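You operate a simulated robot arm through the tools that you are given. There is no shell and no other tool. Be economical: measure what you need, move in short steps, check, and stop when the job is done.

The job below is to be done with a simulated robot arm. You get a single attempt, and the scene is never put back.

JOB
Wipe board No. 92 with the folded grey cloth, then fill its mark box with the purple chalk.
Fine: put cloth and chalk back; leave the other board.
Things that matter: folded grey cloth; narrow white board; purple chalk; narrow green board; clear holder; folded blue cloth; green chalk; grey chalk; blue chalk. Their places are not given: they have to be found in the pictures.

It is judged by the outcome, as a careful person would: the job done as asked, and still so three seconds after it is handed in. It fails if anything else is knocked over, pushed out of place, dropped, spilled or broken.

ROBOT AND FRAMES
A 7-joint arm with a two-finger parallel gripper, fixed in place. Base frame: the origin is at the foot of the arm, x ahead of it, y to its left, z up; the work surface is at about z = 854. Lengths are in mm, angles in degrees, forces in N, time in s.
With the tool pointing down near the work surface it reaches from about 300 to 700 mm from the base axis. Its first joint turns from -66.0 to 66.0 degrees. Payload 1.57 kg.
The TCP is the grasp point between the finger pads, 30 mm short of the fingertips. In the tool frame z runs along the fingers and y along their closing line. Largest opening 110 mm; finger width 24, thickness 12; the body of the gripper, 48 by 112 mm, starts 78 mm behind the TCP.
Orientation is told as [roll, pitch, yaw] about the base's x, y, z axes, in that order, counted from this pose: with the fingers straight down and closing along the base's y, the tool's x points along the base's -x, its y along +y and its z along -z.

CONTROLS
- The arm moves only by the tool servo_tool. Its argument "increments" is a list of rows, each a list of 7 numbers: the shift along the base's x, y, z in mm, then the turn, a rotation vector about the base's x, y, z in rad, then the closure in counts, from 0 (fully open) to 255 (shut). In form: [[tx, ty, tz, ax, ay, az, gripper], ...]. A call has 1 to 20 rows; each row is the pose to reach, as a shift and turn from the pose commanded when the call began. Rows are played at 5 a second. More than 50 mm and 8.6 degrees between two rows, or a gripper value outside its range, and nothing of the call is played. A pose out of reach is approached as far as the arm can. The call stops where the force on the tool passes 40 N (or 10 N more than at its start, if that is more) or the arm is blocked; 0.2 s more then pass. The fingers move at their own pace (about 108 mm/s each) and stop on an object; they squeeze with about 20 N. The grip force told is the motor's: it shows also when the fingers shut on nothing. Time passes only in rows, and 0.2 s behind the last, so rows that repeat a pose let the fingers close. It gives the time, the measured TCP pose, the force on the tool (base axes), the opening and the grip force at its end, in the units of the frame above (readings bear some noise).
- Cameras (640 x 400 px; columns grow to the right, rows downward): "scene" is fixed at [163, -376, 1411.5]; the picture's right is [0.80, -0.60, 0.00], its down [-0.33, -0.44, -0.84] and it looks along [0.50, 0.67, -0.55] (base axes); focal length 312 px, centre (320, 200). "wrist" rides on the gripper at [-36, 0, -80] in the tool frame; the picture's right is [0.00, -1.00, 0.00], its down [0.97, 0.00, -0.24] and it looks along [0.24, 0.00, 0.97] (tool axes); focal length 218 px, centre (320, 200).
- snapshot(camera): a new picture of that camera. No time passes.
- pixel_to_xyz(camera, pixels): for up to 12 pixels [column, row] of the newest picture of that camera ("zoom" is the newest enlarged one), the place [x, y, z] in the base frame of the surface seen there, good to about 2 mm, but the place of the scene camera against the robot may be out by one fixed shift of up to 18 mm in any direction. No time passes.
- zoom(camera, box): a new picture of the part [left, top, right, bottom] of that camera's present view, enlarged. No time passes.
- finish_job(): hands the job in; it is judged then, once.

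Keep the steps short. Do not move on a guess: measure, check each grasp and each placing, and mend mistakes. In all there are 80 turns and 34 pictures (those below and enlarged ones count). Leave the gripper open and the arm clear of the work at the hand-in unless told otherwise, and finish with a single line.

The tools are called after "Request:" as a command line: name --pt "numbers of a row" for each row, then --argument value for the rest, lists and objects as JSON in quotes. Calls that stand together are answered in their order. servo_tool: Moves the arm, as the interface text tells. Its arguments: {"type":"object","properties":{"increments":{"type":"array","items":{"type":"array","items":{"type":"number"}}}},"required":["increments"]} The other tools are called the same way: snapshot (camera) takes a picture; pixel_to_xyz (camera, pixels) gives the place of the surface under pixels of a picture; zoom (camera, box) takes an enlarged picture of a part of a camera's view; finish_job () hands the job in.

At the start:

```text
time: 0.0
tcp_pos: [402.5, -68.7, 1214.7]
orientation: [0.0, 0.0, 0.1]
wrist_force: [0.1, 0.0, 0.2]
finger_gap: 110.0
grip_force: 0.1
```

scene: 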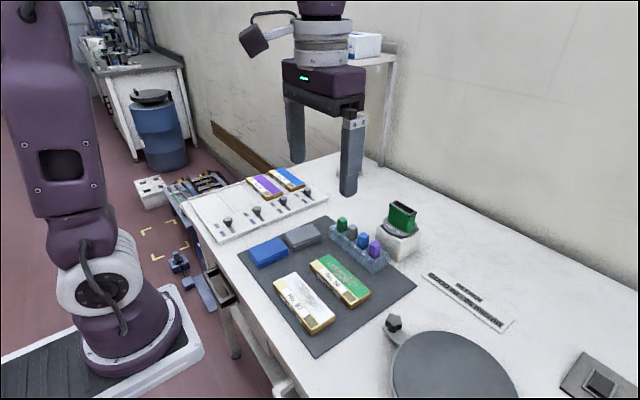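
wrist: 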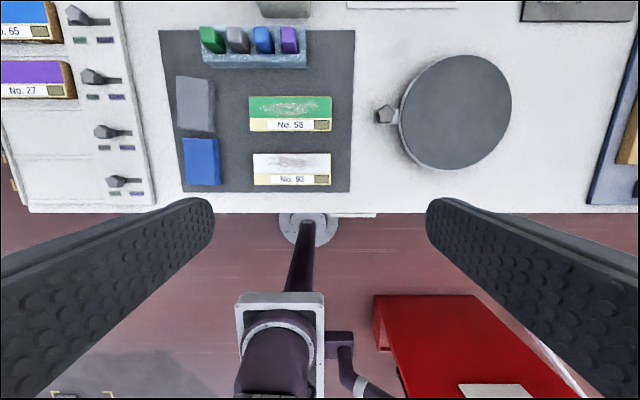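

I see two boards on a dark mat, a clear holder with four chalks, and two cloths. I'll enlarge both views to read the numbers and find the mark boxes.

Request:
zoom --camera "wrist" --box '[160, 20, 360, 200]'

Request:
zoom --camera "scene" --box '[230, 190, 430, 360]'

```text
2.22 times, centred on (260, 110) of wrist
```

zoom: 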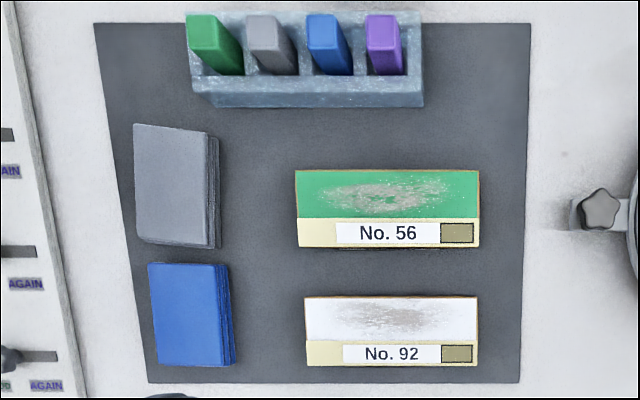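

```text
2.35 times, centred on (330, 275) of scene
```

zoom: 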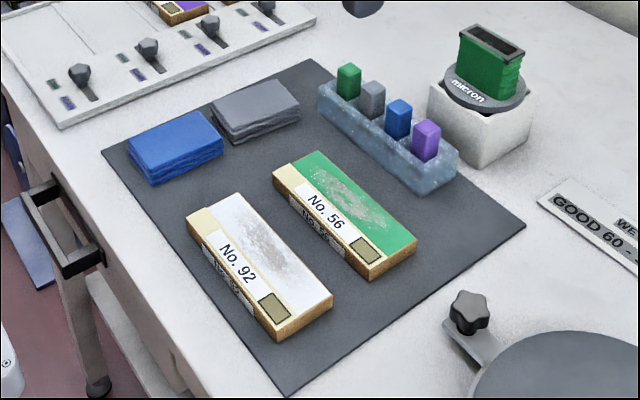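

Board No. 92 is the white one, with its olive mark box at the right end of the label strip. I'll measure the cloth, board corners, mark box and chalk from the wrist picture.

Request:
pixel_to_xyz --camera "wrist" --pixels '[[179, 79], [206, 83], [208, 128], [180, 126], [193, 104], [255, 156], [329, 156], [329, 183], [256, 183], [316, 177], [327, 181.5], [225, 180]]'

Request:
pixel_to_xyz --camera "wrist" --pixels '[[283, 29], [295, 29], [283, 39], [295, 39], [288, 34], [289, 48], [255, 34], [205, 63], [304, 64], [235, 140], [262, 160], [320, 170]]'

Request:
pixel_to_xyz --camera "zoom" --pixels '[[427, 125], [418, 132], [427, 143], [260, 105], [215, 195], [328, 294], [285, 303], [420, 190], [320, 90], [455, 160], [270, 240], [268, 305]]'

```text
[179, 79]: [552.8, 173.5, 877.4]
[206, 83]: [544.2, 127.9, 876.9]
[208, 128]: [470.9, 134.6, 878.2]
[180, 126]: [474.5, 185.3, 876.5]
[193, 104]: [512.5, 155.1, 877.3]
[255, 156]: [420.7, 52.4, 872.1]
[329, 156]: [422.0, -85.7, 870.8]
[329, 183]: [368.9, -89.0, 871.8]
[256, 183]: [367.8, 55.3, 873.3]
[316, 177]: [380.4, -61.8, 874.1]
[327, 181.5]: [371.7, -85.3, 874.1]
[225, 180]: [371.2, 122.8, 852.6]
```

```text
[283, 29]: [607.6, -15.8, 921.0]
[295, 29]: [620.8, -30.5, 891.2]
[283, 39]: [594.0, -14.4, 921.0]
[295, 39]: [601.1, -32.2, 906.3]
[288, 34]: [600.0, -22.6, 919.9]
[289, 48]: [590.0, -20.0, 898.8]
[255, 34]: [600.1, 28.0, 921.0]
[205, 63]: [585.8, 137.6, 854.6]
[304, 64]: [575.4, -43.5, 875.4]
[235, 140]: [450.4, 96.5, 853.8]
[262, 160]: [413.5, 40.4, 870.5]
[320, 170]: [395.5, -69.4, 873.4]
```

```text
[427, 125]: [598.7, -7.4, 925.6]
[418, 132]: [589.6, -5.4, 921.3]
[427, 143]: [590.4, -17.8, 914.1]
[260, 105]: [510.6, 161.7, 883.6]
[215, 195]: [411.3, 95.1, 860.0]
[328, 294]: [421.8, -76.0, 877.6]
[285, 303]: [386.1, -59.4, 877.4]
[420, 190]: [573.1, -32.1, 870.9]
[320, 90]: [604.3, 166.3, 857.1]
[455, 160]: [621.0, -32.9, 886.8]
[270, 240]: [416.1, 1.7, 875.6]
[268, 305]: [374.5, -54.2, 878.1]
```

Wrist readings: the cloth is about 80×50×24 mm, centred near (511, 155), top z 877, turned about -6°. Board 92 spans x 366–424, y -88–55, with its top at z 872. Next I move above the cloth.

Request:
servo_tool --pt "13.5 28 -20 0 0 -0.013 0" --pt "27 56 -50 0 0 -0.026 0" --pt "41 84 -80 0 0 -0.04 0" --pt "54 112 -105 0 0 -0.05 0" --pt "68 140 -130 0 0 -0.065 0" --pt "81 168 -160 0 0 -0.08 0" --pt "95 196 -190 0 0 -0.09 0" --pt "108.5 223.7 -215 0 0 -0.1 0" --pt "108.5 223.7 -215 0 0 -0.1 0"

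Request:
snapshot --camera "wrist"

```text
time: 2.0
tcp_pos: [512.1, 155.1, 999.2]
orientation: [0.1, 0.1, -5.6]
wrist_force: [0.6, 0.1, 0.3]
finger_gap: 110.1
grip_force: 0.1
```

```text
29 pictures are left
```

wrist: 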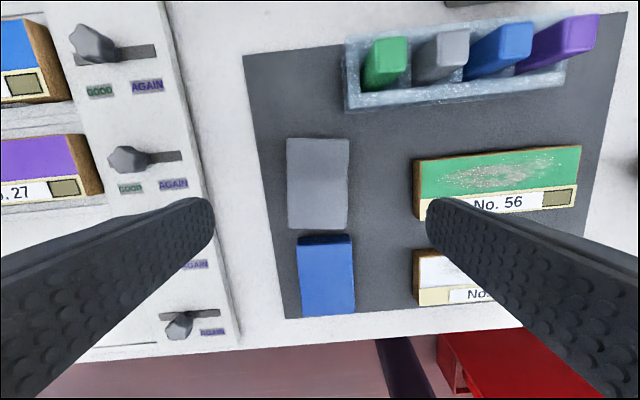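

The cloth lines up with the tool. I'll measure it again here, along with its neighbours, for finger clearance.

Request:
pixel_to_xyz --camera "wrist" --pixels '[[290, 142], [346, 142], [290, 225], [344, 226], [318, 184], [206, 170], [185, 150], [415, 180], [350, 237], [300, 237], [480, 178], [350, 180]]'

```text
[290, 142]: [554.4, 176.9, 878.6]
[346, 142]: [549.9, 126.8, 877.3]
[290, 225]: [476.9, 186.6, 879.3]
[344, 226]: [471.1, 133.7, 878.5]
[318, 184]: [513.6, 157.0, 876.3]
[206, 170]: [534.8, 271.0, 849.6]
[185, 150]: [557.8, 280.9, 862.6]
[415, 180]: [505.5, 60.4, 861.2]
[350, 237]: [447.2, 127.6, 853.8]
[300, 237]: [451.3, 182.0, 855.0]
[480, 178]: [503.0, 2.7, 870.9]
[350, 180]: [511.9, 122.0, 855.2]
```

Clearances are good. I'll lower to TCP z≈892, which puts the fingertips at 862 on a cloth spanning 853–878, and close gently.

Request:
servo_tool --pt "0.5 1 -40 0 0 -0.01 0" --pt "1 1 -75 0 0 -0.02 0" --pt "1 1 -95 0 0 -0.02 0" --pt "1 1 -107 0 0 -0.02 0" --pt "1 1 -107 0 0 -0.02 120" --pt "1 1 -107 0 0 -0.02 180" --pt "1 1 -107 0 0 -0.02 255" --pt "1 1 -107 0 0 -0.02 255"

```text
time: 3.8
tcp_pos: [512.1, 157.9, 891.8]
orientation: [0.0, 0.1, -6.9]
wrist_force: [-0.3, -0.1, 0.3]
finger_gap: 57.3
grip_force: 20.2
```

The fingers have closed on the cloth at a 57 mm gap. Now I lift it and check.

Request:
servo_tool --pt "0 0 15 0 0 0 255" --pt "0 0 40 0 0 0.03 255" --pt "0 0 70 0 0 0.08 255" --pt "0 0 90 0 0 0.12 255" --pt "0 0 90 0 0 0.12 255"

Request:
snapshot --camera "wrist"

```text
time: 5.0
tcp_pos: [510.8, 156.5, 982.7]
orientation: [0.0, 0.0, 0.1]
wrist_force: [0.5, 0.0, -0.8]
finger_gap: 57.0
grip_force: 20.0
```

```text
28 pictures are left
```

wrist: 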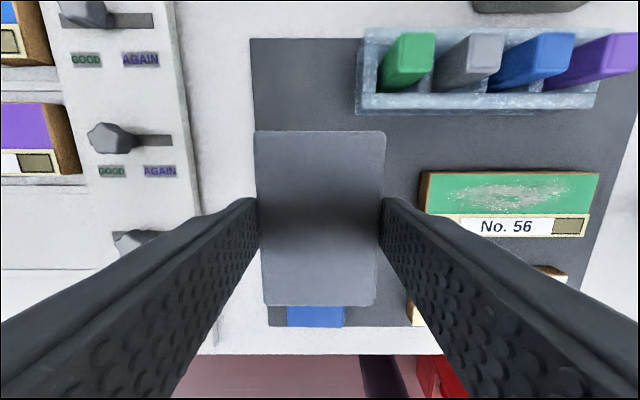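

The cloth is held, with its underside about 38.5 mm below the TCP. I'll carry it above the left part of board 92 and then lower toward contact, expected at TCP z≈911.

Request:
servo_tool --pt "-27 -33 0 0 0 0 255" --pt "-53 -66 0 0 0 0 255" --pt "-80 -99 0 0 0 0 255" --pt "-105 -131 0 0 0 0 255" --pt "-105 -131 -30 0 0 0 255" --pt "-105 -131 -55 0 0 0 255" --pt "-105 -131 -66 0 0 0 255" --pt "-105 -131 -66 0 0 0 255"

```text
time: 6.8
tcp_pos: [407.7, 24.6, 916.0]
orientation: [-0.1, 0.0, 0.0]
wrist_force: [0.3, 0.2, -0.6]
finger_gap: 56.9
grip_force: 19.8
```

Now I lower in small steps to light contact.

Request:
servo_tool --pt "-2 0 -2 0 0 0 255" --pt "-2 0 -4 0 0 0 255" --pt "-2 0 -5 0 0 0 255" --pt "-2 0 -6 0 0 0 255" --pt "-2 0 -6 0 0 0 255"

```text
time: 8.0
tcp_pos: [405.0, 23.1, 910.1]
orientation: [0.1, -0.1, 0.1]
wrist_force: [-0.2, -0.2, -0.2]
finger_gap: 57.1
grip_force: 19.9
```

Request:
servo_tool --pt "0 0 -0.5 0 0 0 255" --pt "0 0 -1 0 0 0 255" --pt "0 0 -1 0 0 0 255"

```text
time: 8.8
tcp_pos: [404.4, 24.2, 909.6]
orientation: [0.0, -0.1, 0.0]
wrist_force: [-0.2, 2.2, 12.4]
finger_gap: 57.0
grip_force: 20.3
```

That's contact at 12 N. I'll ease off 0.4 mm and stroke slowly toward -y, across the smudge and back.

Request:
servo_tool --pt "0 0 0.4 0 0 0 255" --pt "0 -10 0.4 0 0 0 255" --pt "0 -20 0.4 0 0 0 255" --pt "0 -30 0.4 0 0 0 255"

Request:
snapshot --camera "scene"

```text
time: 9.8
tcp_pos: [404.1, -4.8, 909.9]
orientation: [-0.1, 0.1, -0.1]
wrist_force: [0.1, 4.2, 7.7]
finger_gap: 57.2
grip_force: 20.0
```

```text
27 pictures are left
```

scene: 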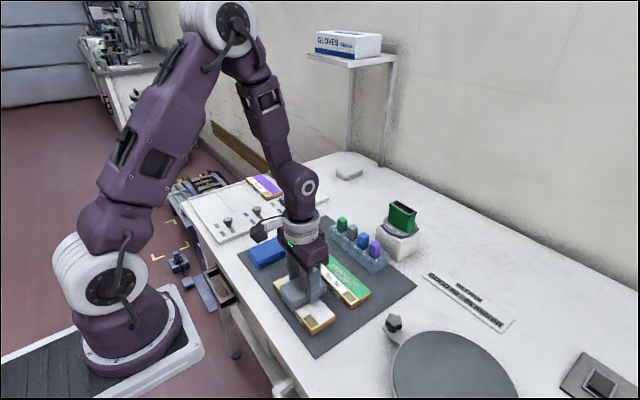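

The board's near corner, around (308, 333), hasn't moved. I'll finish the stroke and come back.

Request:
servo_tool --pt "0 -10 0 0 0 0 255" --pt "0 -20 0 0 0 0 255" --pt "0 -30 0 0 0 0 255" --pt "0 -40 0 0 0 0 255" --pt "0 -50 0 0 0 0 255" --pt "0 -56 0 0 0 0 255" --pt "0 -46 0 0 0 0 255" --pt "0 -36 0 0 0 0 255" --pt "0 -26 0 0 0 0 255" --pt "0 -16 0 0 0 0 255" --pt "0 -6 0 0 0 0 255" --pt "0 4 0 0 0 0 255" --pt "0 14 0 0 0 0 255" --pt "0 24 0 0 0 0 255" --pt "0 30 0 0 0 0 255"

```text
time: 13.0
tcp_pos: [404.0, 25.2, 908.8]
orientation: [0.0, 0.0, -0.1]
wrist_force: [0.9, -3.0, 4.6]
finger_gap: 56.9
grip_force: 19.7
```

Both strokes are done under light pressure. I'll lift and swing toward the cloth's home so I can see the board.

Request:
servo_tool --pt "0 0 20 0 0 0 255" --pt "0 0 50 0 0 0 255" --pt "0 0 85 0 0 0 255" --pt "25 30 85 0 0 0 255" --pt "50 60 85 0 0 0 255" --pt "80 95 85 0 0 -0.05 255" --pt "107 132 85 0 0 -0.12 255" --pt "107 132 85 0 0 -0.12 255"

Request:
zoom --camera "scene" --box '[230, 190, 430, 360]'

Request:
snapshot --camera "wrist"

```text
time: 14.8
tcp_pos: [512.0, 157.6, 994.8]
orientation: [0.1, -0.1, -6.9]
wrist_force: [-0.7, 0.0, -0.6]
finger_gap: 56.9
grip_force: 20.2
```

```text
2.35 times, centred on (330, 275) of scene
```

zoom: 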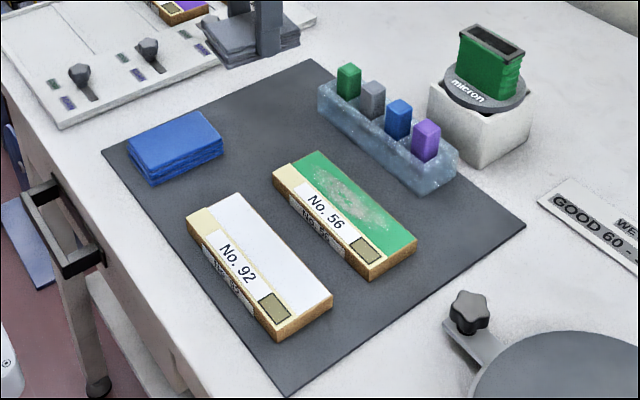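

```text
25 pictures are left
```

wrist: 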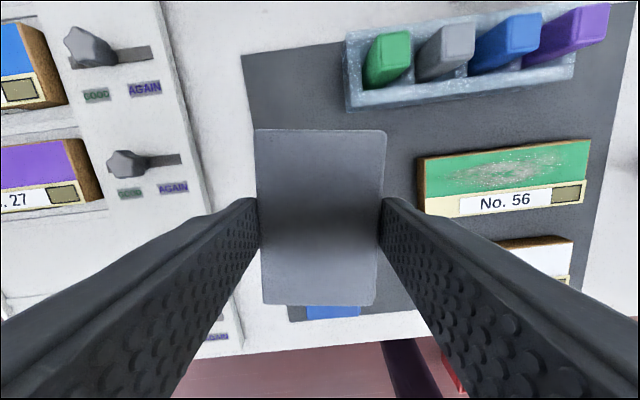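

The white face is now clean and the board hasn't moved. I'll put the cloth back where it came from, lowering to z≈893 and opening.

Request:
servo_tool --pt "0 -1 -40 0 0 0 255" --pt "0 -1 -80 0 0 0 255" --pt "0 -1 -95 0 0 0 255" --pt "0 -1 -101 0 0 0 255" --pt "0 -1 -101 0 0 0 255"

```text
time: 16.0
tcp_pos: [512.1, 155.1, 893.1]
orientation: [0.1, -0.1, -6.9]
wrist_force: [-0.2, 0.0, 0.0]
finger_gap: 56.9
grip_force: 20.1
```

Request:
servo_tool --pt "0 0 -0.8 0 0 0 255" --pt "0 0 -1.4 0 0 0 255" --pt "0 0 -1.4 0 0 0 255"

```text
time: 16.8
tcp_pos: [511.2, 156.8, 892.0]
orientation: [0.0, 0.1, -6.8]
wrist_force: [0.2, 0.6, 0.0]
finger_gap: 57.0
grip_force: 20.2
```

It's within a millimetre of the mat, so I'll open slowly and lift clear.

Request:
servo_tool --pt "0 0 -0.5 0 0 0 255" --pt "0 0 -0.5 0 0 0 90" --pt "0 0 -0.5 0 0 0 60" --pt "0 0 30 0 0 0 60" --pt "0 0 70 0 0 0 60" --pt "0 0 110 0 0 0 60"

Request:
snapshot --camera "wrist"

```text
time: 18.2
tcp_pos: [512.7, 156.9, 1002.1]
orientation: [0.0, 0.0, -6.9]
wrist_force: [-0.5, 0.5, 0.2]
finger_gap: 84.3
grip_force: 0.0
```

```text
24 pictures are left
```

wrist: 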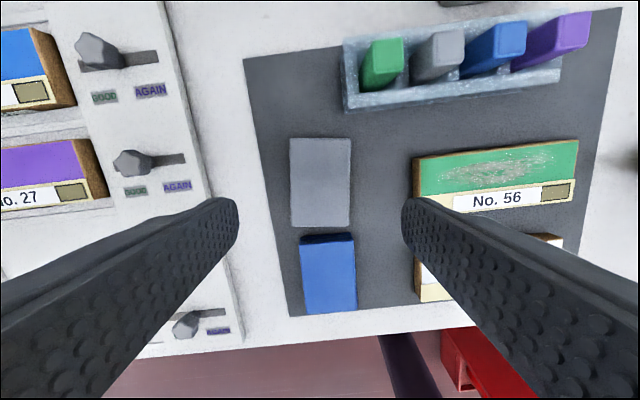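

The cloth is back in place. Next I go above the purple chalk at height to measure it.

Request:
servo_tool --pt "0 0 20 0 0 0 60" --pt "15 -40 40 0 0 0.03 60" --pt "35 -80 50 0 0 0.06 60" --pt "55 -120 50 0 0 0.09 60" --pt "70 -150 50 0 0 0.12 60" --pt "80 -178 50 0 0 0.12 60" --pt "80 -178 50 0 0 0.12 60"

Request:
snapshot --camera "wrist"

```text
time: 19.8
tcp_pos: [593.5, -21.9, 1052.7]
orientation: [0.0, 0.1, -0.1]
wrist_force: [0.5, 0.0, 0.1]
finger_gap: 84.1
grip_force: 0.1
```

```text
23 pictures are left
```

wrist: 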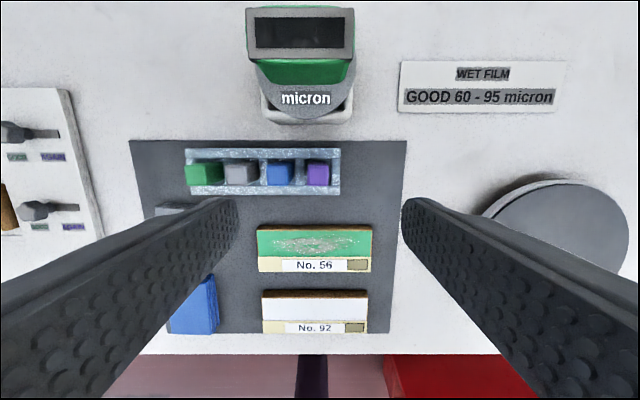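

I'll enlarge the holder to get exact edges, including the micron gauge behind it.

Request:
zoom --camera "wrist" --box '[230, 100, 390, 200]'

Request:
pixel_to_xyz --camera "wrist" --pixels '[[310, 166], [326, 166], [310, 184], [326, 184], [318, 175], [268, 175], [290, 175], [300, 192], [300, 153], [306, 60], [300, 30], [338, 175]]'

```text
4.00 times, centred on (310, 150) of wrist
```

zoom: 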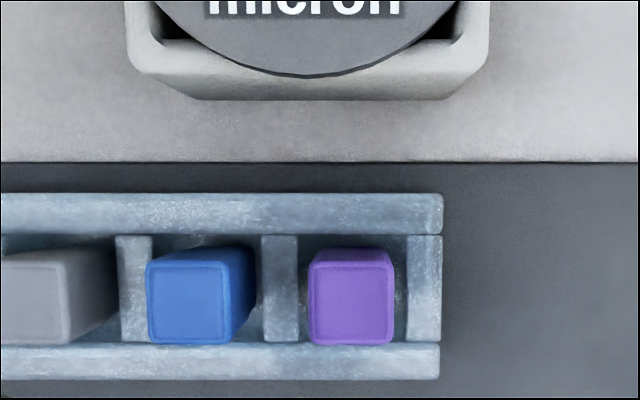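

```text
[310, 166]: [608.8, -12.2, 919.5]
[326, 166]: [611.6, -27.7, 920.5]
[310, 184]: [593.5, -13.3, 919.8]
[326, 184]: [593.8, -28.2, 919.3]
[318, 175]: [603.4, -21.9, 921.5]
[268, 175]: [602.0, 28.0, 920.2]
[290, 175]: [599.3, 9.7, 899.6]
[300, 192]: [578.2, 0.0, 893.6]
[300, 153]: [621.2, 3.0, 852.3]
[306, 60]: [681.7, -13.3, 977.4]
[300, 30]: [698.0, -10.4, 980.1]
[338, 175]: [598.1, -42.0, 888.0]
```

The purple chalk is about 20 mm square, centred near (602, -20.5), with its top at z 920 and the holder rim at about 890. The micron gauge stands at x>650, up to z 980. Closing along x gives the most room, so I'll turn 90° up here and narrow the fingers to about 45 mm.

Request:
servo_tool --pt "1 0 0 0 0 -0.1428 80" --pt "2 0 0 0 0 -0.2856 100" --pt "3 0 0 0 0 -0.4284 151" --pt "4 0 0 0 0 -0.5712 151" --pt "5 0 0 0 0 -0.714 151" --pt "6 0.5 0 0 0 -0.8568 151" --pt "7 1 0 0 0 -0.9996 151" --pt "8 1 0 0 0 -1.1424 151" --pt "9 1 0 0 0 -1.2852 151" --pt "9 1 0 0 0 -1.428 151" --pt "9 1 0 0 0 -1.5708 151" --pt "9 1 0 0 0 -1.5708 151"

Request:
snapshot --camera "wrist"

```text
time: 22.4
tcp_pos: [601.9, -20.7, 1051.7]
orientation: [0.0, 0.0, -90.1]
wrist_force: [0.9, 0.4, 0.0]
finger_gap: 44.8
grip_force: 0.2
```

```text
21 pictures are left
```

wrist: 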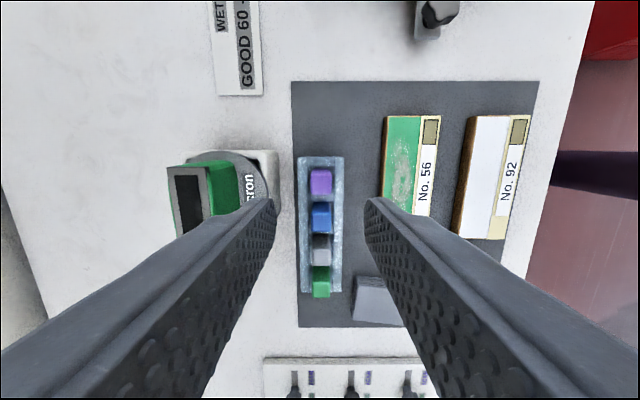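

Request:
pixel_to_xyz --camera "wrist" --pixels '[[312, 182], [330, 182], [321, 172], [321, 191], [321, 182], [276, 165], [280, 185], [340, 182], [302, 182]]'

Request:
zoom --camera "wrist" --box '[260, 140, 380, 215]'

```text
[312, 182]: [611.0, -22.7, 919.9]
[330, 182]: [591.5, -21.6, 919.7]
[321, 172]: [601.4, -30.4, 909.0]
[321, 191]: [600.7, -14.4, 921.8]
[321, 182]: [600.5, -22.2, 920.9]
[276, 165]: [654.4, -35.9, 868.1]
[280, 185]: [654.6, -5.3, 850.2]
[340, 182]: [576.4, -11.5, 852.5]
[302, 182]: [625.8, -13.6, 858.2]
```

```text
5.33 times, centred on (320, 178) of wrist
```

zoom: 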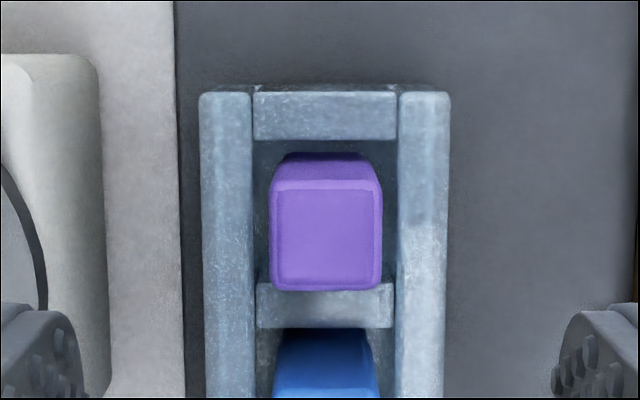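

The chalk is centred under the tool at (601, -20). I'll descend to TCP z≈926, which puts the tips at 896, above the holder rim at about 890. Then I close.

Request:
servo_tool --pt "0 0.5 -45 0 0 0 151" --pt "0 0.5 -85 0 0 0 151" --pt "0 0.5 -110 0 0 0 151" --pt "0 0.5 -122 0 0 0 151" --pt "0 0.5 -127 0 0 0 151" --pt "0 0.5 -127 0 0 0 190" --pt "0 0.5 -127 0 0 0 230" --pt "0 0.5 -127 0 0 0 255" --pt "0 0.5 -127 0 0 0 255"

```text
time: 24.4
tcp_pos: [600.8, -19.5, 925.2]
orientation: [0.1, 0.0, -90.0]
wrist_force: [-0.6, -0.1, -0.1]
finger_gap: 19.8
grip_force: 19.8
```

The fingers hold the 20 mm chalk. I'll lift it straight up and look.

Request:
servo_tool --pt "0 0 15 0 0 0 255" --pt "0 0 35 0 0 0 255" --pt "0 0 60 0 0 0 255" --pt "0 0 90 0 0 0 255" --pt "0 0 90 0 0 0 255"

Request:
zoom --camera "scene" --box '[280, 140, 440, 280]'

```text
time: 25.6
tcp_pos: [600.8, -20.2, 1015.2]
orientation: [0.0, 0.1, -90.0]
wrist_force: [-0.6, -0.3, 0.1]
finger_gap: 19.6
grip_force: 19.7
```

```text
2.86 times, centred on (360, 210) of scene
```

zoom: 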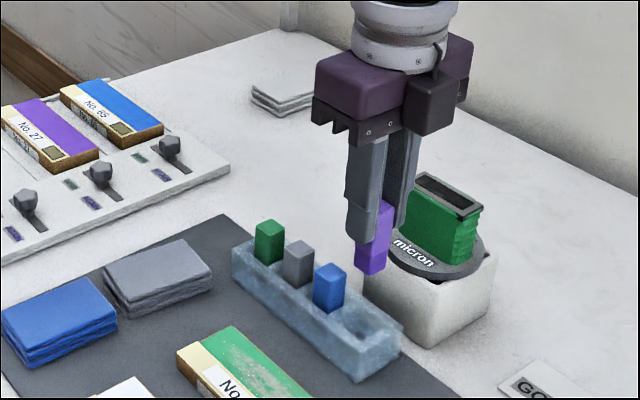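

The chalk is out. I'll measure its lower end and use the holder rim and board as references for the scene camera's shift.

Request:
pixel_to_xyz --camera "zoom" --pixels '[[358, 268], [370, 272], [384, 264], [380, 230], [370, 262], [270, 228], [328, 273]]'

```text
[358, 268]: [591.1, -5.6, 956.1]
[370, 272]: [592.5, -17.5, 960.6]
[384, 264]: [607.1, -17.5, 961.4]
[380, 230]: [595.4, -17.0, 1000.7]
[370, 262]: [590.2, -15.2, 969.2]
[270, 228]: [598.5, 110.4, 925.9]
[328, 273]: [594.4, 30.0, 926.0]
```

The chalk end is about 63 mm below the TCP. I'll move toward board 92, stopping on the +y side of the mark box, so the wrist camera can see the box up close.

Request:
servo_tool --pt "-30 -15 10 0 0 0 255" --pt "-65 -25 10 0 0 0 255" --pt "-105 -25 10 0 0 0 255" --pt "-145 -25 10 0 0 0 255" --pt "-185 -20 0 0 0 0 255" --pt "-225 -10 -10 0 0 0 255" --pt "-225 -10 -20 0 0 0 255" --pt "-225 -10 -20 0 0 0 255"

Request:
snapshot --camera "wrist"

```text
time: 27.4
tcp_pos: [376.0, -30.0, 995.1]
orientation: [0.1, 0.0, -90.0]
wrist_force: [-0.3, 0.1, -0.8]
finger_gap: 19.9
grip_force: 20.1
```

```text
18 pictures are left
```

wrist: 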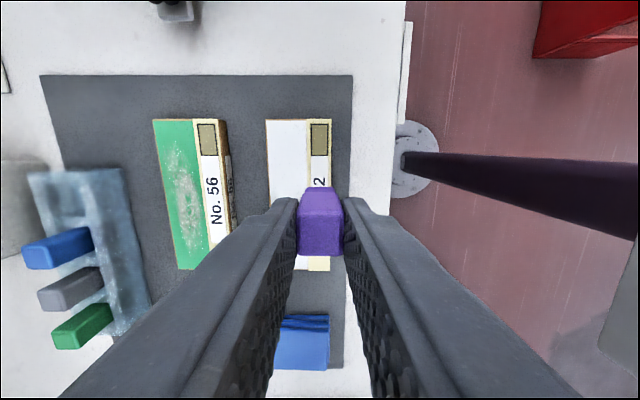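

Request:
zoom --camera "wrist" --box '[240, 105, 400, 205]'

Request:
pixel_to_xyz --camera "wrist" --pixels '[[312, 127], [325, 127], [312, 148], [325, 148], [319, 138], [268, 122], [329, 122], [280, 180], [304, 190], [338, 190], [321, 190], [308, 240]]'

```text
4.00 times, centred on (320, 155) of wrist
```

zoom: 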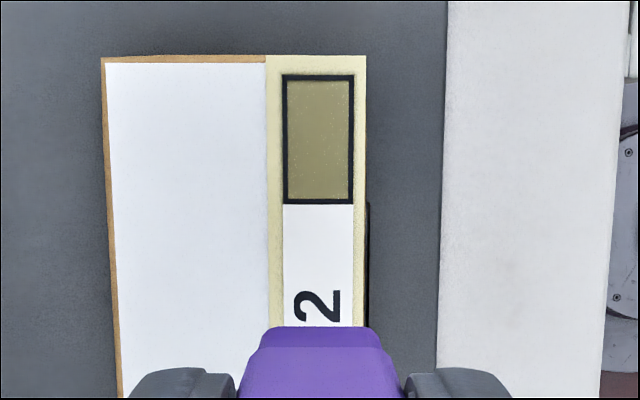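

```text
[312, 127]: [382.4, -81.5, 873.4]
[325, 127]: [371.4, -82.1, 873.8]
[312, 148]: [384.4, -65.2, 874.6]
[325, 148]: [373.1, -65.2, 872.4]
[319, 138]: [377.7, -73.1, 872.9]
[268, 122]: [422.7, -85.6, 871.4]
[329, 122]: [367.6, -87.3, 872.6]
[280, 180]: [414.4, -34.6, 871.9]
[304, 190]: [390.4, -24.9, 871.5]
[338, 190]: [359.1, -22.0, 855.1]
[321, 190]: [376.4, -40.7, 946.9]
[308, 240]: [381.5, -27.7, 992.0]
```

The mark box is centred near (377, -71.5), about 14×23 mm inside its border, at z≈873. I'll move over it and stop a little above the surface.

Request:
servo_tool --pt "1 -20 0 0 0 0 255" --pt "1 -41 0 0 0 0 255" --pt "1 -41 -30 0 0 0 255" --pt "1 -41 -48 0 0 0 255" --pt "1 -41 -48 0 0 0 255"

Request:
zoom --camera "wrist" --box '[240, 105, 400, 205]'

Request:
zoom --camera "scene" --box '[250, 270, 370, 345]'

```text
time: 28.6
tcp_pos: [375.4, -72.2, 947.8]
orientation: [0.0, 0.1, -90.0]
wrist_force: [-0.4, 0.4, -1.0]
finger_gap: 19.8
grip_force: 19.8
```

```text
4.00 times, centred on (320, 155) of wrist
```

zoom: 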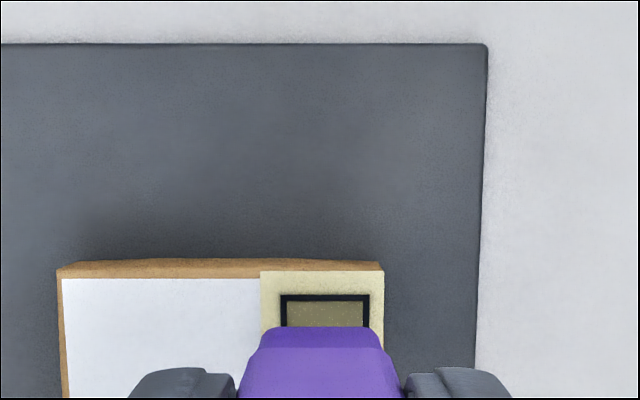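

```text
5.33 times, centred on (310, 308) of scene
```

zoom: 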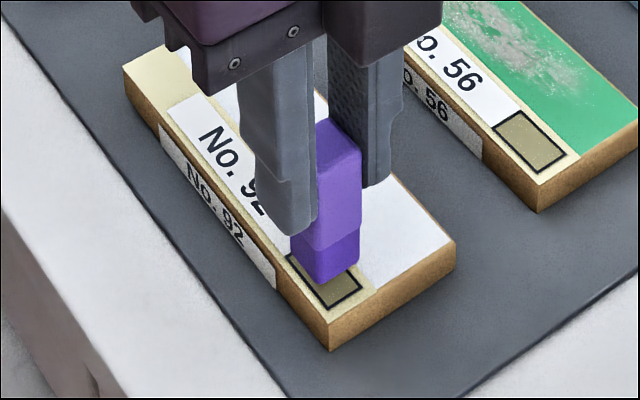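

The chalk hangs just above the box, about 0.8 mm too far in +x. I'll correct that and lower gently until it touches.

Request:
servo_tool --pt "-0.8 0 -4 0 0 0 255" --pt "-0.8 0 -7 0 0 0 255" --pt "-0.8 0 -8 0 0 0 255" --pt "-0.8 0 -9 0 0 0 255" --pt "-0.8 0 -9 0 0 0 255"

```text
time: 29.8
tcp_pos: [376.4, -73.0, 938.5]
orientation: [0.0, 0.0, -90.0]
wrist_force: [0.2, -0.1, 0.1]
finger_gap: 20.0
grip_force: 19.7
```

Request:
servo_tool --pt "0 0 -1 0 0 0 255" --pt "0 0 -1.5 0 0 0 255" --pt "0 0 -2 0 0 0 255" --pt "0 0 -2 0 0 0 255"

```text
time: 30.8
tcp_pos: [376.6, -70.6, 936.6]
orientation: [0.0, 0.0, -90.1]
wrist_force: [-0.2, 0.5, 15.5]
finger_gap: 19.9
grip_force: 20.1
```

It touched at z≈936.7. I'll lift straight up and back off in +y to see what mark the touch left.

Request:
servo_tool --pt "0 0 5 0 0 0 255" --pt "0 0 25 0 0 0 255" --pt "0 25 45 0 0 0 255" --pt "0 45 45 0 0 0 255" --pt "0 45 45 0 0 0 255"

Request:
zoom --camera "wrist" --box '[240, 105, 400, 205]'

```text
time: 32.0
tcp_pos: [375.9, -26.2, 980.8]
orientation: [0.0, 0.0, -90.0]
wrist_force: [0.5, 0.6, -0.8]
finger_gap: 19.7
grip_force: 19.9
```

```text
4.00 times, centred on (320, 155) of wrist
```

zoom: 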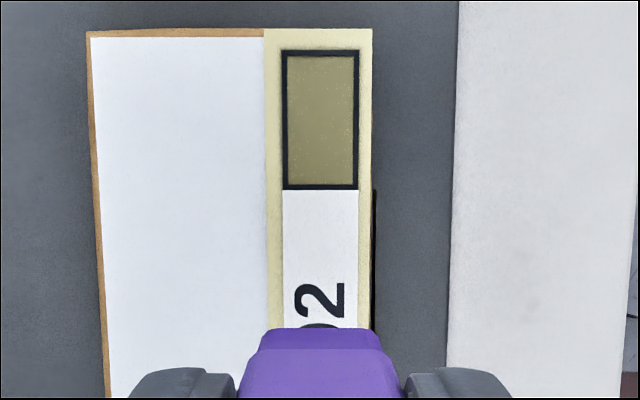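

A plain touch leaves no mark, so it needs a stroke. I'll measure the box edges once more for its y extent.

Request:
pixel_to_xyz --camera "zoom" --pixels '[[321, 50], [321, 60], [321, 120], [321, 180], [321, 188], [285, 120], [357, 120], [300, 100], [340, 100], [320, 150]]'

```text
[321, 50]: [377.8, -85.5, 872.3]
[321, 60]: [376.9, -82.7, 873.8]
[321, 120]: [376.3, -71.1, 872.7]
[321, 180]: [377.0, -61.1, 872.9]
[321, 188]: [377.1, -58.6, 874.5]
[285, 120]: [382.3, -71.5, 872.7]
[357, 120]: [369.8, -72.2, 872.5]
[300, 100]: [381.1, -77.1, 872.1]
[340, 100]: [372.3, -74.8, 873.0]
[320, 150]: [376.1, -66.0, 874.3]
```

The box is centred at (376, -72). I'll make a short ±3 mm test stroke along its length with light pressure and then look.

Request:
servo_tool --pt "0 -22 0 0 0 0 255" --pt "0 -42.5 0 0 0 0 255" --pt "0 -42.5 -25 0 0 0 255" --pt "0 -42.5 -40 0 0 0 255" --pt "0 -42.5 -44 0 0 0 255" --pt "0 -42.5 -44.8 0 0 0 255" --pt "0 -44.5 -44.8 0 0 0 255" --pt "0 -46.5 -44.8 0 0 0 255" --pt "0 -48.5 -44.8 0 0 0 255"

Request:
servo_tool --pt "0 0 5 0 0 0 255" --pt "0 0 25 0 0 0 255" --pt "0 25 44.8 0 0 0 255" --pt "0 48.5 44.8 0 0 0 255" --pt "0 48.5 44.8 0 0 0 255"

Request:
zoom --camera "wrist" --box '[240, 105, 400, 205]'

```text
time: 34.0
tcp_pos: [376.1, -75.6, 936.7]
orientation: [0.0, 0.0, -90.0]
wrist_force: [-0.8, 2.9, 8.9]
finger_gap: 19.7
grip_force: 20.0
```

```text
time: 35.2
tcp_pos: [376.9, -25.7, 981.8]
orientation: [0.0, 0.0, -89.9]
wrist_force: [-0.7, -0.7, 0.1]
finger_gap: 19.8
grip_force: 20.2
```

```text
4.00 times, centred on (320, 155) of wrist
```

zoom: 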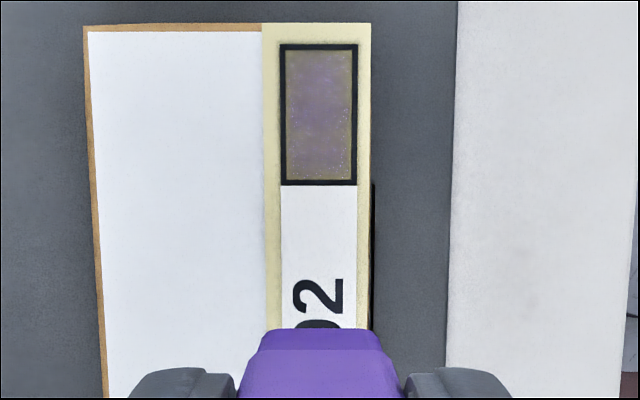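

The box is starting to fill evenly with purple and nothing lies outside it. I'll make more strokes back and forth inside the box.

Request:
servo_tool --pt "0 -25 0 0 0 0 255" --pt "0 -48.5 0 0 0 0 255" --pt "0 -48.5 -25 0 0 0 255" --pt "0 -48.5 -40 0 0 0 255" --pt "0 -48.5 -44 0 0 0 255" --pt "0 -48.5 -44.7 0 0 0 255" --pt "0 -46.5 -44.7 0 0 0 255" --pt "0 -44.5 -44.7 0 0 0 255" --pt "0 -42.5 -44.7 0 0 0 255" --pt "0 -44.5 -44.7 0 0 0 255" --pt "0 -46.5 -44.7 0 0 0 255" --pt "0 -48.5 -44.7 0 0 0 255" --pt "0 -46.5 -44.7 0 0 0 255" --pt "0 -44.5 -44.7 0 0 0 255" --pt "0 -42.5 -44.7 0 0 0 255"

Request:
servo_tool --pt "0 -2 0 0 0 0 255" --pt "0 -4 0 0 0 0 255" --pt "0 -6 0 0 0 0 255" --pt "0 -4 0 0 0 0 255" --pt "0 -2 0 0 0 0 255" --pt "0 0 0 0 0 0 255" --pt "0 0 5 0 0 0 255" --pt "0 0 25 0 0 0 255" --pt "0 25 44.7 0 0 0 255" --pt "0 42.5 44.7 0 0 0 255" --pt "0 42.5 44.7 0 0 0 255"

Request:
zoom --camera "wrist" --box '[240, 105, 400, 205]'

```text
time: 38.4
tcp_pos: [377.2, -68.3, 935.4]
orientation: [0.1, 0.0, -90.0]
wrist_force: [1.2, -3.5, 6.8]
finger_gap: 19.8
grip_force: 20.1
```

```text
time: 40.8
tcp_pos: [377.1, -26.2, 982.0]
orientation: [0.0, 0.0, -90.0]
wrist_force: [0.0, 0.5, -0.2]
finger_gap: 19.8
grip_force: 20.6
```

```text
4.00 times, centred on (320, 155) of wrist
```

zoom: 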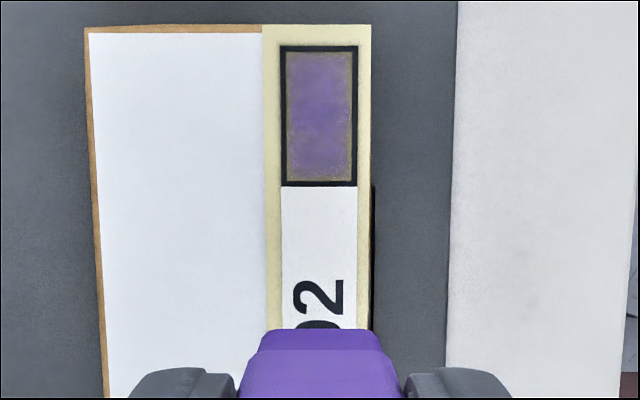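

It's filling well but is still pale. I'll add another, longer set of strokes.

Request:
servo_tool --pt "0 -25 0 0 0 0 255" --pt "0 -42.5 0 0 0 0 255" --pt "0 -42.5 -25 0 0 0 255" --pt "0 -42.5 -40 0 0 0 255" --pt "0 -42.5 -44 0 0 0 255" --pt "0 -42.5 -44.7 0 0 0 255" --pt "0 -45.5 -44.7 0 0 0 255" --pt "0 -48.5 -44.7 0 0 0 255" --pt "0 -45.5 -44.7 0 0 0 255" --pt "0 -42.5 -44.7 0 0 0 255" --pt "0 -45.5 -44.7 0 0 0 255" --pt "0 -48.5 -44.7 0 0 0 255" --pt "0 -45.5 -44.7 0 0 0 255" --pt "0 -42.5 -44.7 0 0 0 255" --pt "0 -45.5 -44.7 0 0 0 255" --pt "0 -48.5 -44.7 0 0 0 255" --pt "0 -45.5 -44.7 0 0 0 255" --pt "0 -42.5 -44.7 0 0 0 255"

Request:
servo_tool --pt "0 -3 0 0 0 0 255" --pt "0 -6 0 0 0 0 255" --pt "0 -3 0 0 0 0 255" --pt "0 0 0 0 0 0 255" --pt "0 -3 0 0 0 0 255" --pt "0 -6 0 0 0 0 255" --pt "0 -3 0 0 0 0 255" --pt "0 0 0 0 0 0 255" --pt "0 0 5 0 0 0 255" --pt "0 0 25 0 0 0 255" --pt "0 25 44.7 0 0 0 255" --pt "0 42.5 44.7 0 0 0 255" --pt "0 42.5 44.7 0 0 0 255"

Request:
zoom --camera "wrist" --box '[240, 105, 400, 205]'

```text
time: 44.6
tcp_pos: [376.2, -69.0, 936.3]
orientation: [0.0, 0.1, -90.0]
wrist_force: [0.7, -0.5, 0.4]
finger_gap: 19.8
grip_force: 19.5
```

```text
time: 47.4
tcp_pos: [375.8, -26.5, 982.5]
orientation: [0.0, 0.0, -90.1]
wrist_force: [-0.3, 0.3, -0.8]
finger_gap: 19.8
grip_force: 20.2
```

```text
4.00 times, centred on (320, 155) of wrist
```

zoom: 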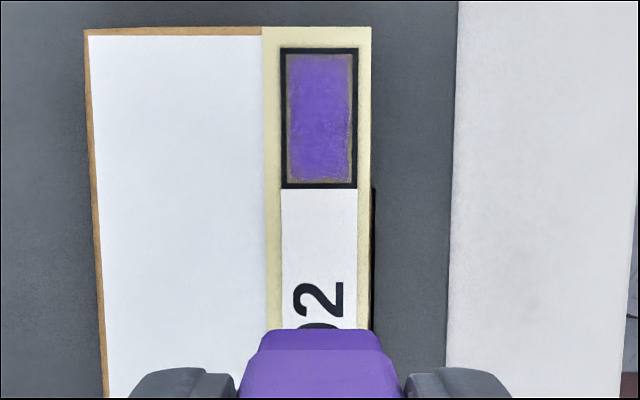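

It's nearly solid, but contact faded at the end (0.4 N). I'll do one more set, starting 0.5 mm lower.

Request:
servo_tool --pt "0 -25 0 0 0 0 255" --pt "0 -42.5 0 0 0 0 255" --pt "0 -42.5 -25 0 0 0 255" --pt "0 -42.5 -40 0 0 0 255" --pt "0 -42.5 -44 0 0 0 255" --pt "0 -42.5 -45.2 0 0 0 255" --pt "0 -45.5 -45.2 0 0 0 255" --pt "0 -48.5 -45.2 0 0 0 255" --pt "0 -45.5 -45.2 0 0 0 255" --pt "0 -42.5 -45.2 0 0 0 255" --pt "0 -45.5 -45.2 0 0 0 255" --pt "0 -48.5 -45.2 0 0 0 255" --pt "0 -45.5 -45.2 0 0 0 255" --pt "0 -42.5 -45.2 0 0 0 255" --pt "0 -45.5 -45.2 0 0 0 255" --pt "0 -48.5 -45.2 0 0 0 255" --pt "0 -45.5 -45.2 0 0 0 255" --pt "0 -42.5 -45.2 0 0 0 255"

Request:
servo_tool --pt "0 0 5 0 0 0 255" --pt "0 0 25 0 0 0 255" --pt "0 25 45.2 0 0 0 255" --pt "0 42.5 45.2 0 0 0 255" --pt "0 42.5 45.2 0 0 0 255"

Request:
zoom --camera "wrist" --box '[240, 105, 400, 205]'

```text
time: 51.2
tcp_pos: [376.3, -68.1, 935.2]
orientation: [0.0, -0.1, -90.1]
wrist_force: [0.1, -2.9, 8.4]
finger_gap: 19.8
grip_force: 20.0
```

```text
time: 52.4
tcp_pos: [376.5, -26.3, 982.5]
orientation: [0.1, 0.0, -90.0]
wrist_force: [-0.9, 0.1, -0.2]
finger_gap: 19.3
grip_force: 20.0
```

```text
4.00 times, centred on (320, 155) of wrist
```

zoom: 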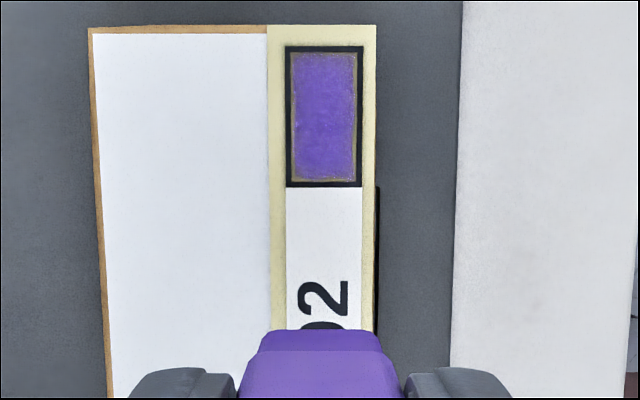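

The mark box is solid purple and clean all round. I'll carry the chalk back over its slot at (601, -20.5), above the other chalks.

Request:
servo_tool --pt "0 -5 20 0 0 0 255" --pt "40 -9 44 0 0 0 255" --pt "80 -9 44 0 0 0 255" --pt "120 -9 44 0 0 0 255" --pt "160 -9 44 0 0 0 255" --pt "195 0 44 0 0 0 255" --pt "224.8 6 40 0 0 0 255" --pt "224.8 6 34 0 0 0 255" --pt "224.8 6 34 0 0 0 255"

Request:
zoom --camera "scene" --box '[280, 140, 440, 280]'

Request:
zoom --camera "wrist" --box '[240, 125, 400, 225]'

```text
time: 54.4
tcp_pos: [603.1, -20.3, 1014.9]
orientation: [0.1, 0.1, -90.0]
wrist_force: [0.0, 0.6, 0.2]
finger_gap: 20.0
grip_force: 19.1
```

```text
2.86 times, centred on (360, 210) of scene
```

zoom: 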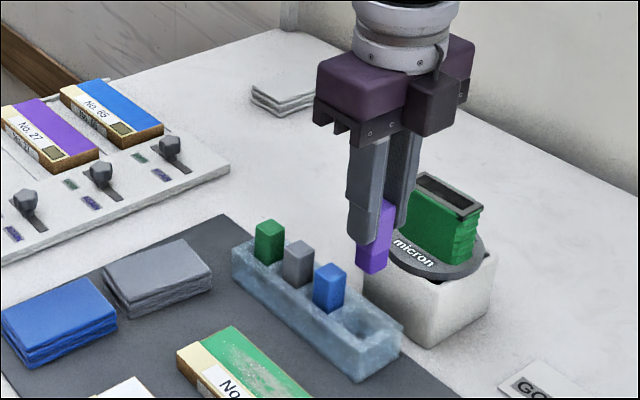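

```text
4.00 times, centred on (320, 175) of wrist
```

zoom: 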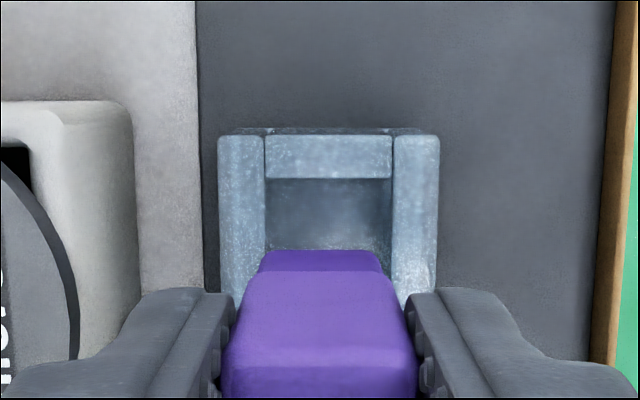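

The slot is about 1.5 mm toward -x from the chalk, so I'll correct that. I'll lower into the slot and slow down near the seat, expected at about z 925.

Request:
servo_tool --pt "-1.5 0 -25 0 0 0 255" --pt "-1.5 0 -50 0 0 0 255" --pt "-1.5 0 -60 0 0 0 255" --pt "-1.5 0 -70 0 0 0 255" --pt "-1.5 0 -80 0 0 0 255" --pt "-1.5 0 -86 0 0 0 255" --pt "-1.5 0 -88.5 0 0 0 255" --pt "-1.5 0 -88.5 0 0 0 255"

```text
time: 56.2
tcp_pos: [598.8, -21.1, 926.0]
orientation: [0.0, 0.0, -89.9]
wrist_force: [1.1, -0.2, -0.3]
finger_gap: 20.0
grip_force: 19.8
```

It went in with no resistance. I'll lower in half-millimetre steps until it seats.

Request:
servo_tool --pt "0.5 0 -0.7 0 0 0 255" --pt "1 0 -1.4 0 0 0 255" --pt "1 0 -1.9 0 0 0 255" --pt "1 0 -1.9 0 0 0 255"

```text
time: 57.2
tcp_pos: [600.9, -20.3, 923.8]
orientation: [0.0, 0.0, -90.0]
wrist_force: [-0.4, -0.6, -0.9]
finger_gap: 19.9
grip_force: 20.0
```

Request:
servo_tool --pt "0 0 -0.5 0 0 0 255" --pt "0 0 -1 0 0 0 255" --pt "0 0 -1 0 0 0 255"

```text
time: 58.0
tcp_pos: [601.5, -20.8, 923.8]
orientation: [0.0, 0.0, -90.0]
wrist_force: [-0.5, -0.7, -0.1]
finger_gap: 19.8
grip_force: 19.2
```

It's within about a millimetre of its seat. I'll open partway, clear of the gauge, and lift straight up.

Request:
servo_tool --pt "0 0 0 0 0 0 195" --pt "0 0 0 0 0 0 160" --pt "0 0 0 0 0 0 151" --pt "0 0 20 0 0 0 151" --pt "0 0 55 0 0 0 151" --pt "0 0 95 0 0 0 151" --pt "0 0 130 0 0 0 151" --pt "0 0 130 0 0 0 151"

Request:
zoom --camera "wrist" --box '[240, 125, 400, 225]'

```text
time: 59.8
tcp_pos: [601.1, -19.9, 1052.6]
orientation: [0.0, 0.0, -90.0]
wrist_force: [-0.1, 0.6, 0.4]
finger_gap: 45.0
grip_force: 0.1
```

```text
4.00 times, centred on (320, 175) of wrist
```

zoom: 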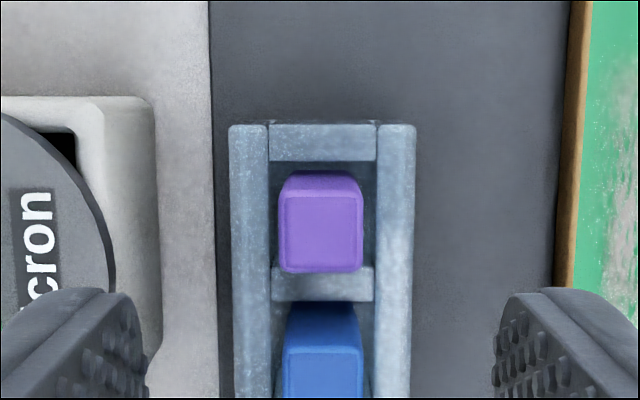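

The chalk stands upright in its slot. I'll raise the arm, move back clear of the work, open fully, and take a last look.

Request:
servo_tool --pt "-10 0 40 0 0 0 120" --pt "-40 -10 80 0 0 0 60" --pt "-80 -25 110 0 0 0 0" --pt "-120 -35 140 0 0 0 0" --pt "-160 -45 155 0 0 0 0" --pt "-195 -48 160 0 0 0 0" --pt "-195 -48 160 0 0 0 0"

Request:
snapshot --camera "scene"

Request:
zoom --camera "scene" --box '[230, 190, 430, 360]'

```text
refused: row 2 steps farther than a row can; nothing moved
```

```text
6 pictures are left
```

scene: 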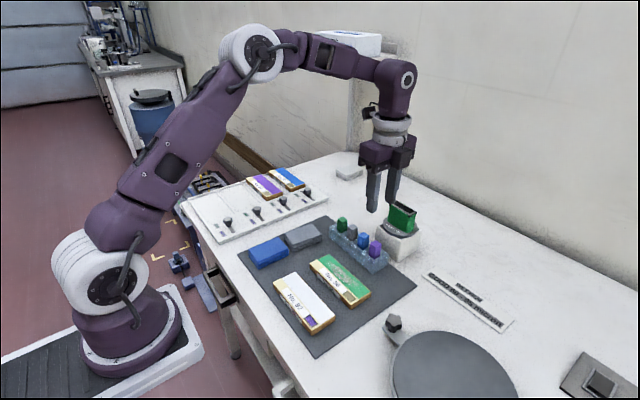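

```text
2.35 times, centred on (330, 275) of scene
```

zoom: 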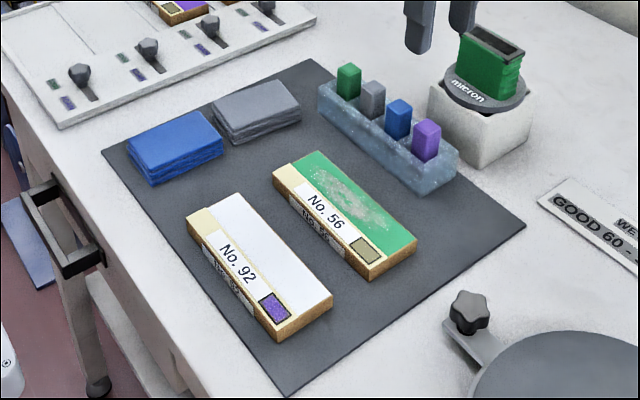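

That call was refused because one row stepped too far, and nothing moved. The picture shows everything in its place. I'll retreat again in shorter rows.

Request:
servo_tool --pt "0 0 35 0 0 0 120" --pt "-10 0 70 0 0 0 60" --pt "-40 -10 95 0 0 0 0" --pt "-75 -20 115 0 0 0 0" --pt "-110 -30 135 0 0 0 0" --pt "-145 -40 150 0 0 0 0" --pt "-180 -45 160 0 0 0 0" --pt "-180 -45 160 0 0 0 0"

Request:
zoom --camera "scene" --box '[230, 190, 430, 360]'

```text
time: 61.6
tcp_pos: [420.5, -64.6, 1214.2]
orientation: [0.0, 0.0, -89.9]
wrist_force: [-1.1, -0.2, -0.1]
finger_gap: 110.0
grip_force: 0.1
```

```text
2.35 times, centred on (330, 275) of scene
```

zoom: 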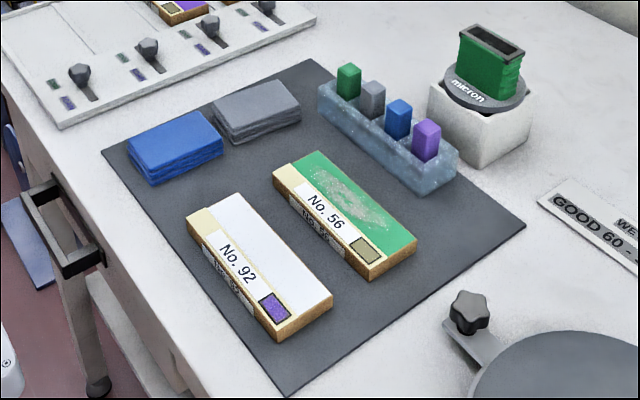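

Board 92 is clean and its box is purple. The cloth and chalk are back, board 56 is untouched, and the arm is clear with the gripper open. I'm handing the job in.

Request:
finish_job

```text
The job is handed in.
```

Board No. 92 is wiped clean and its mark box is filled purple; the grey cloth and purple chalk are back in their places, and board No. 56 was not touched.
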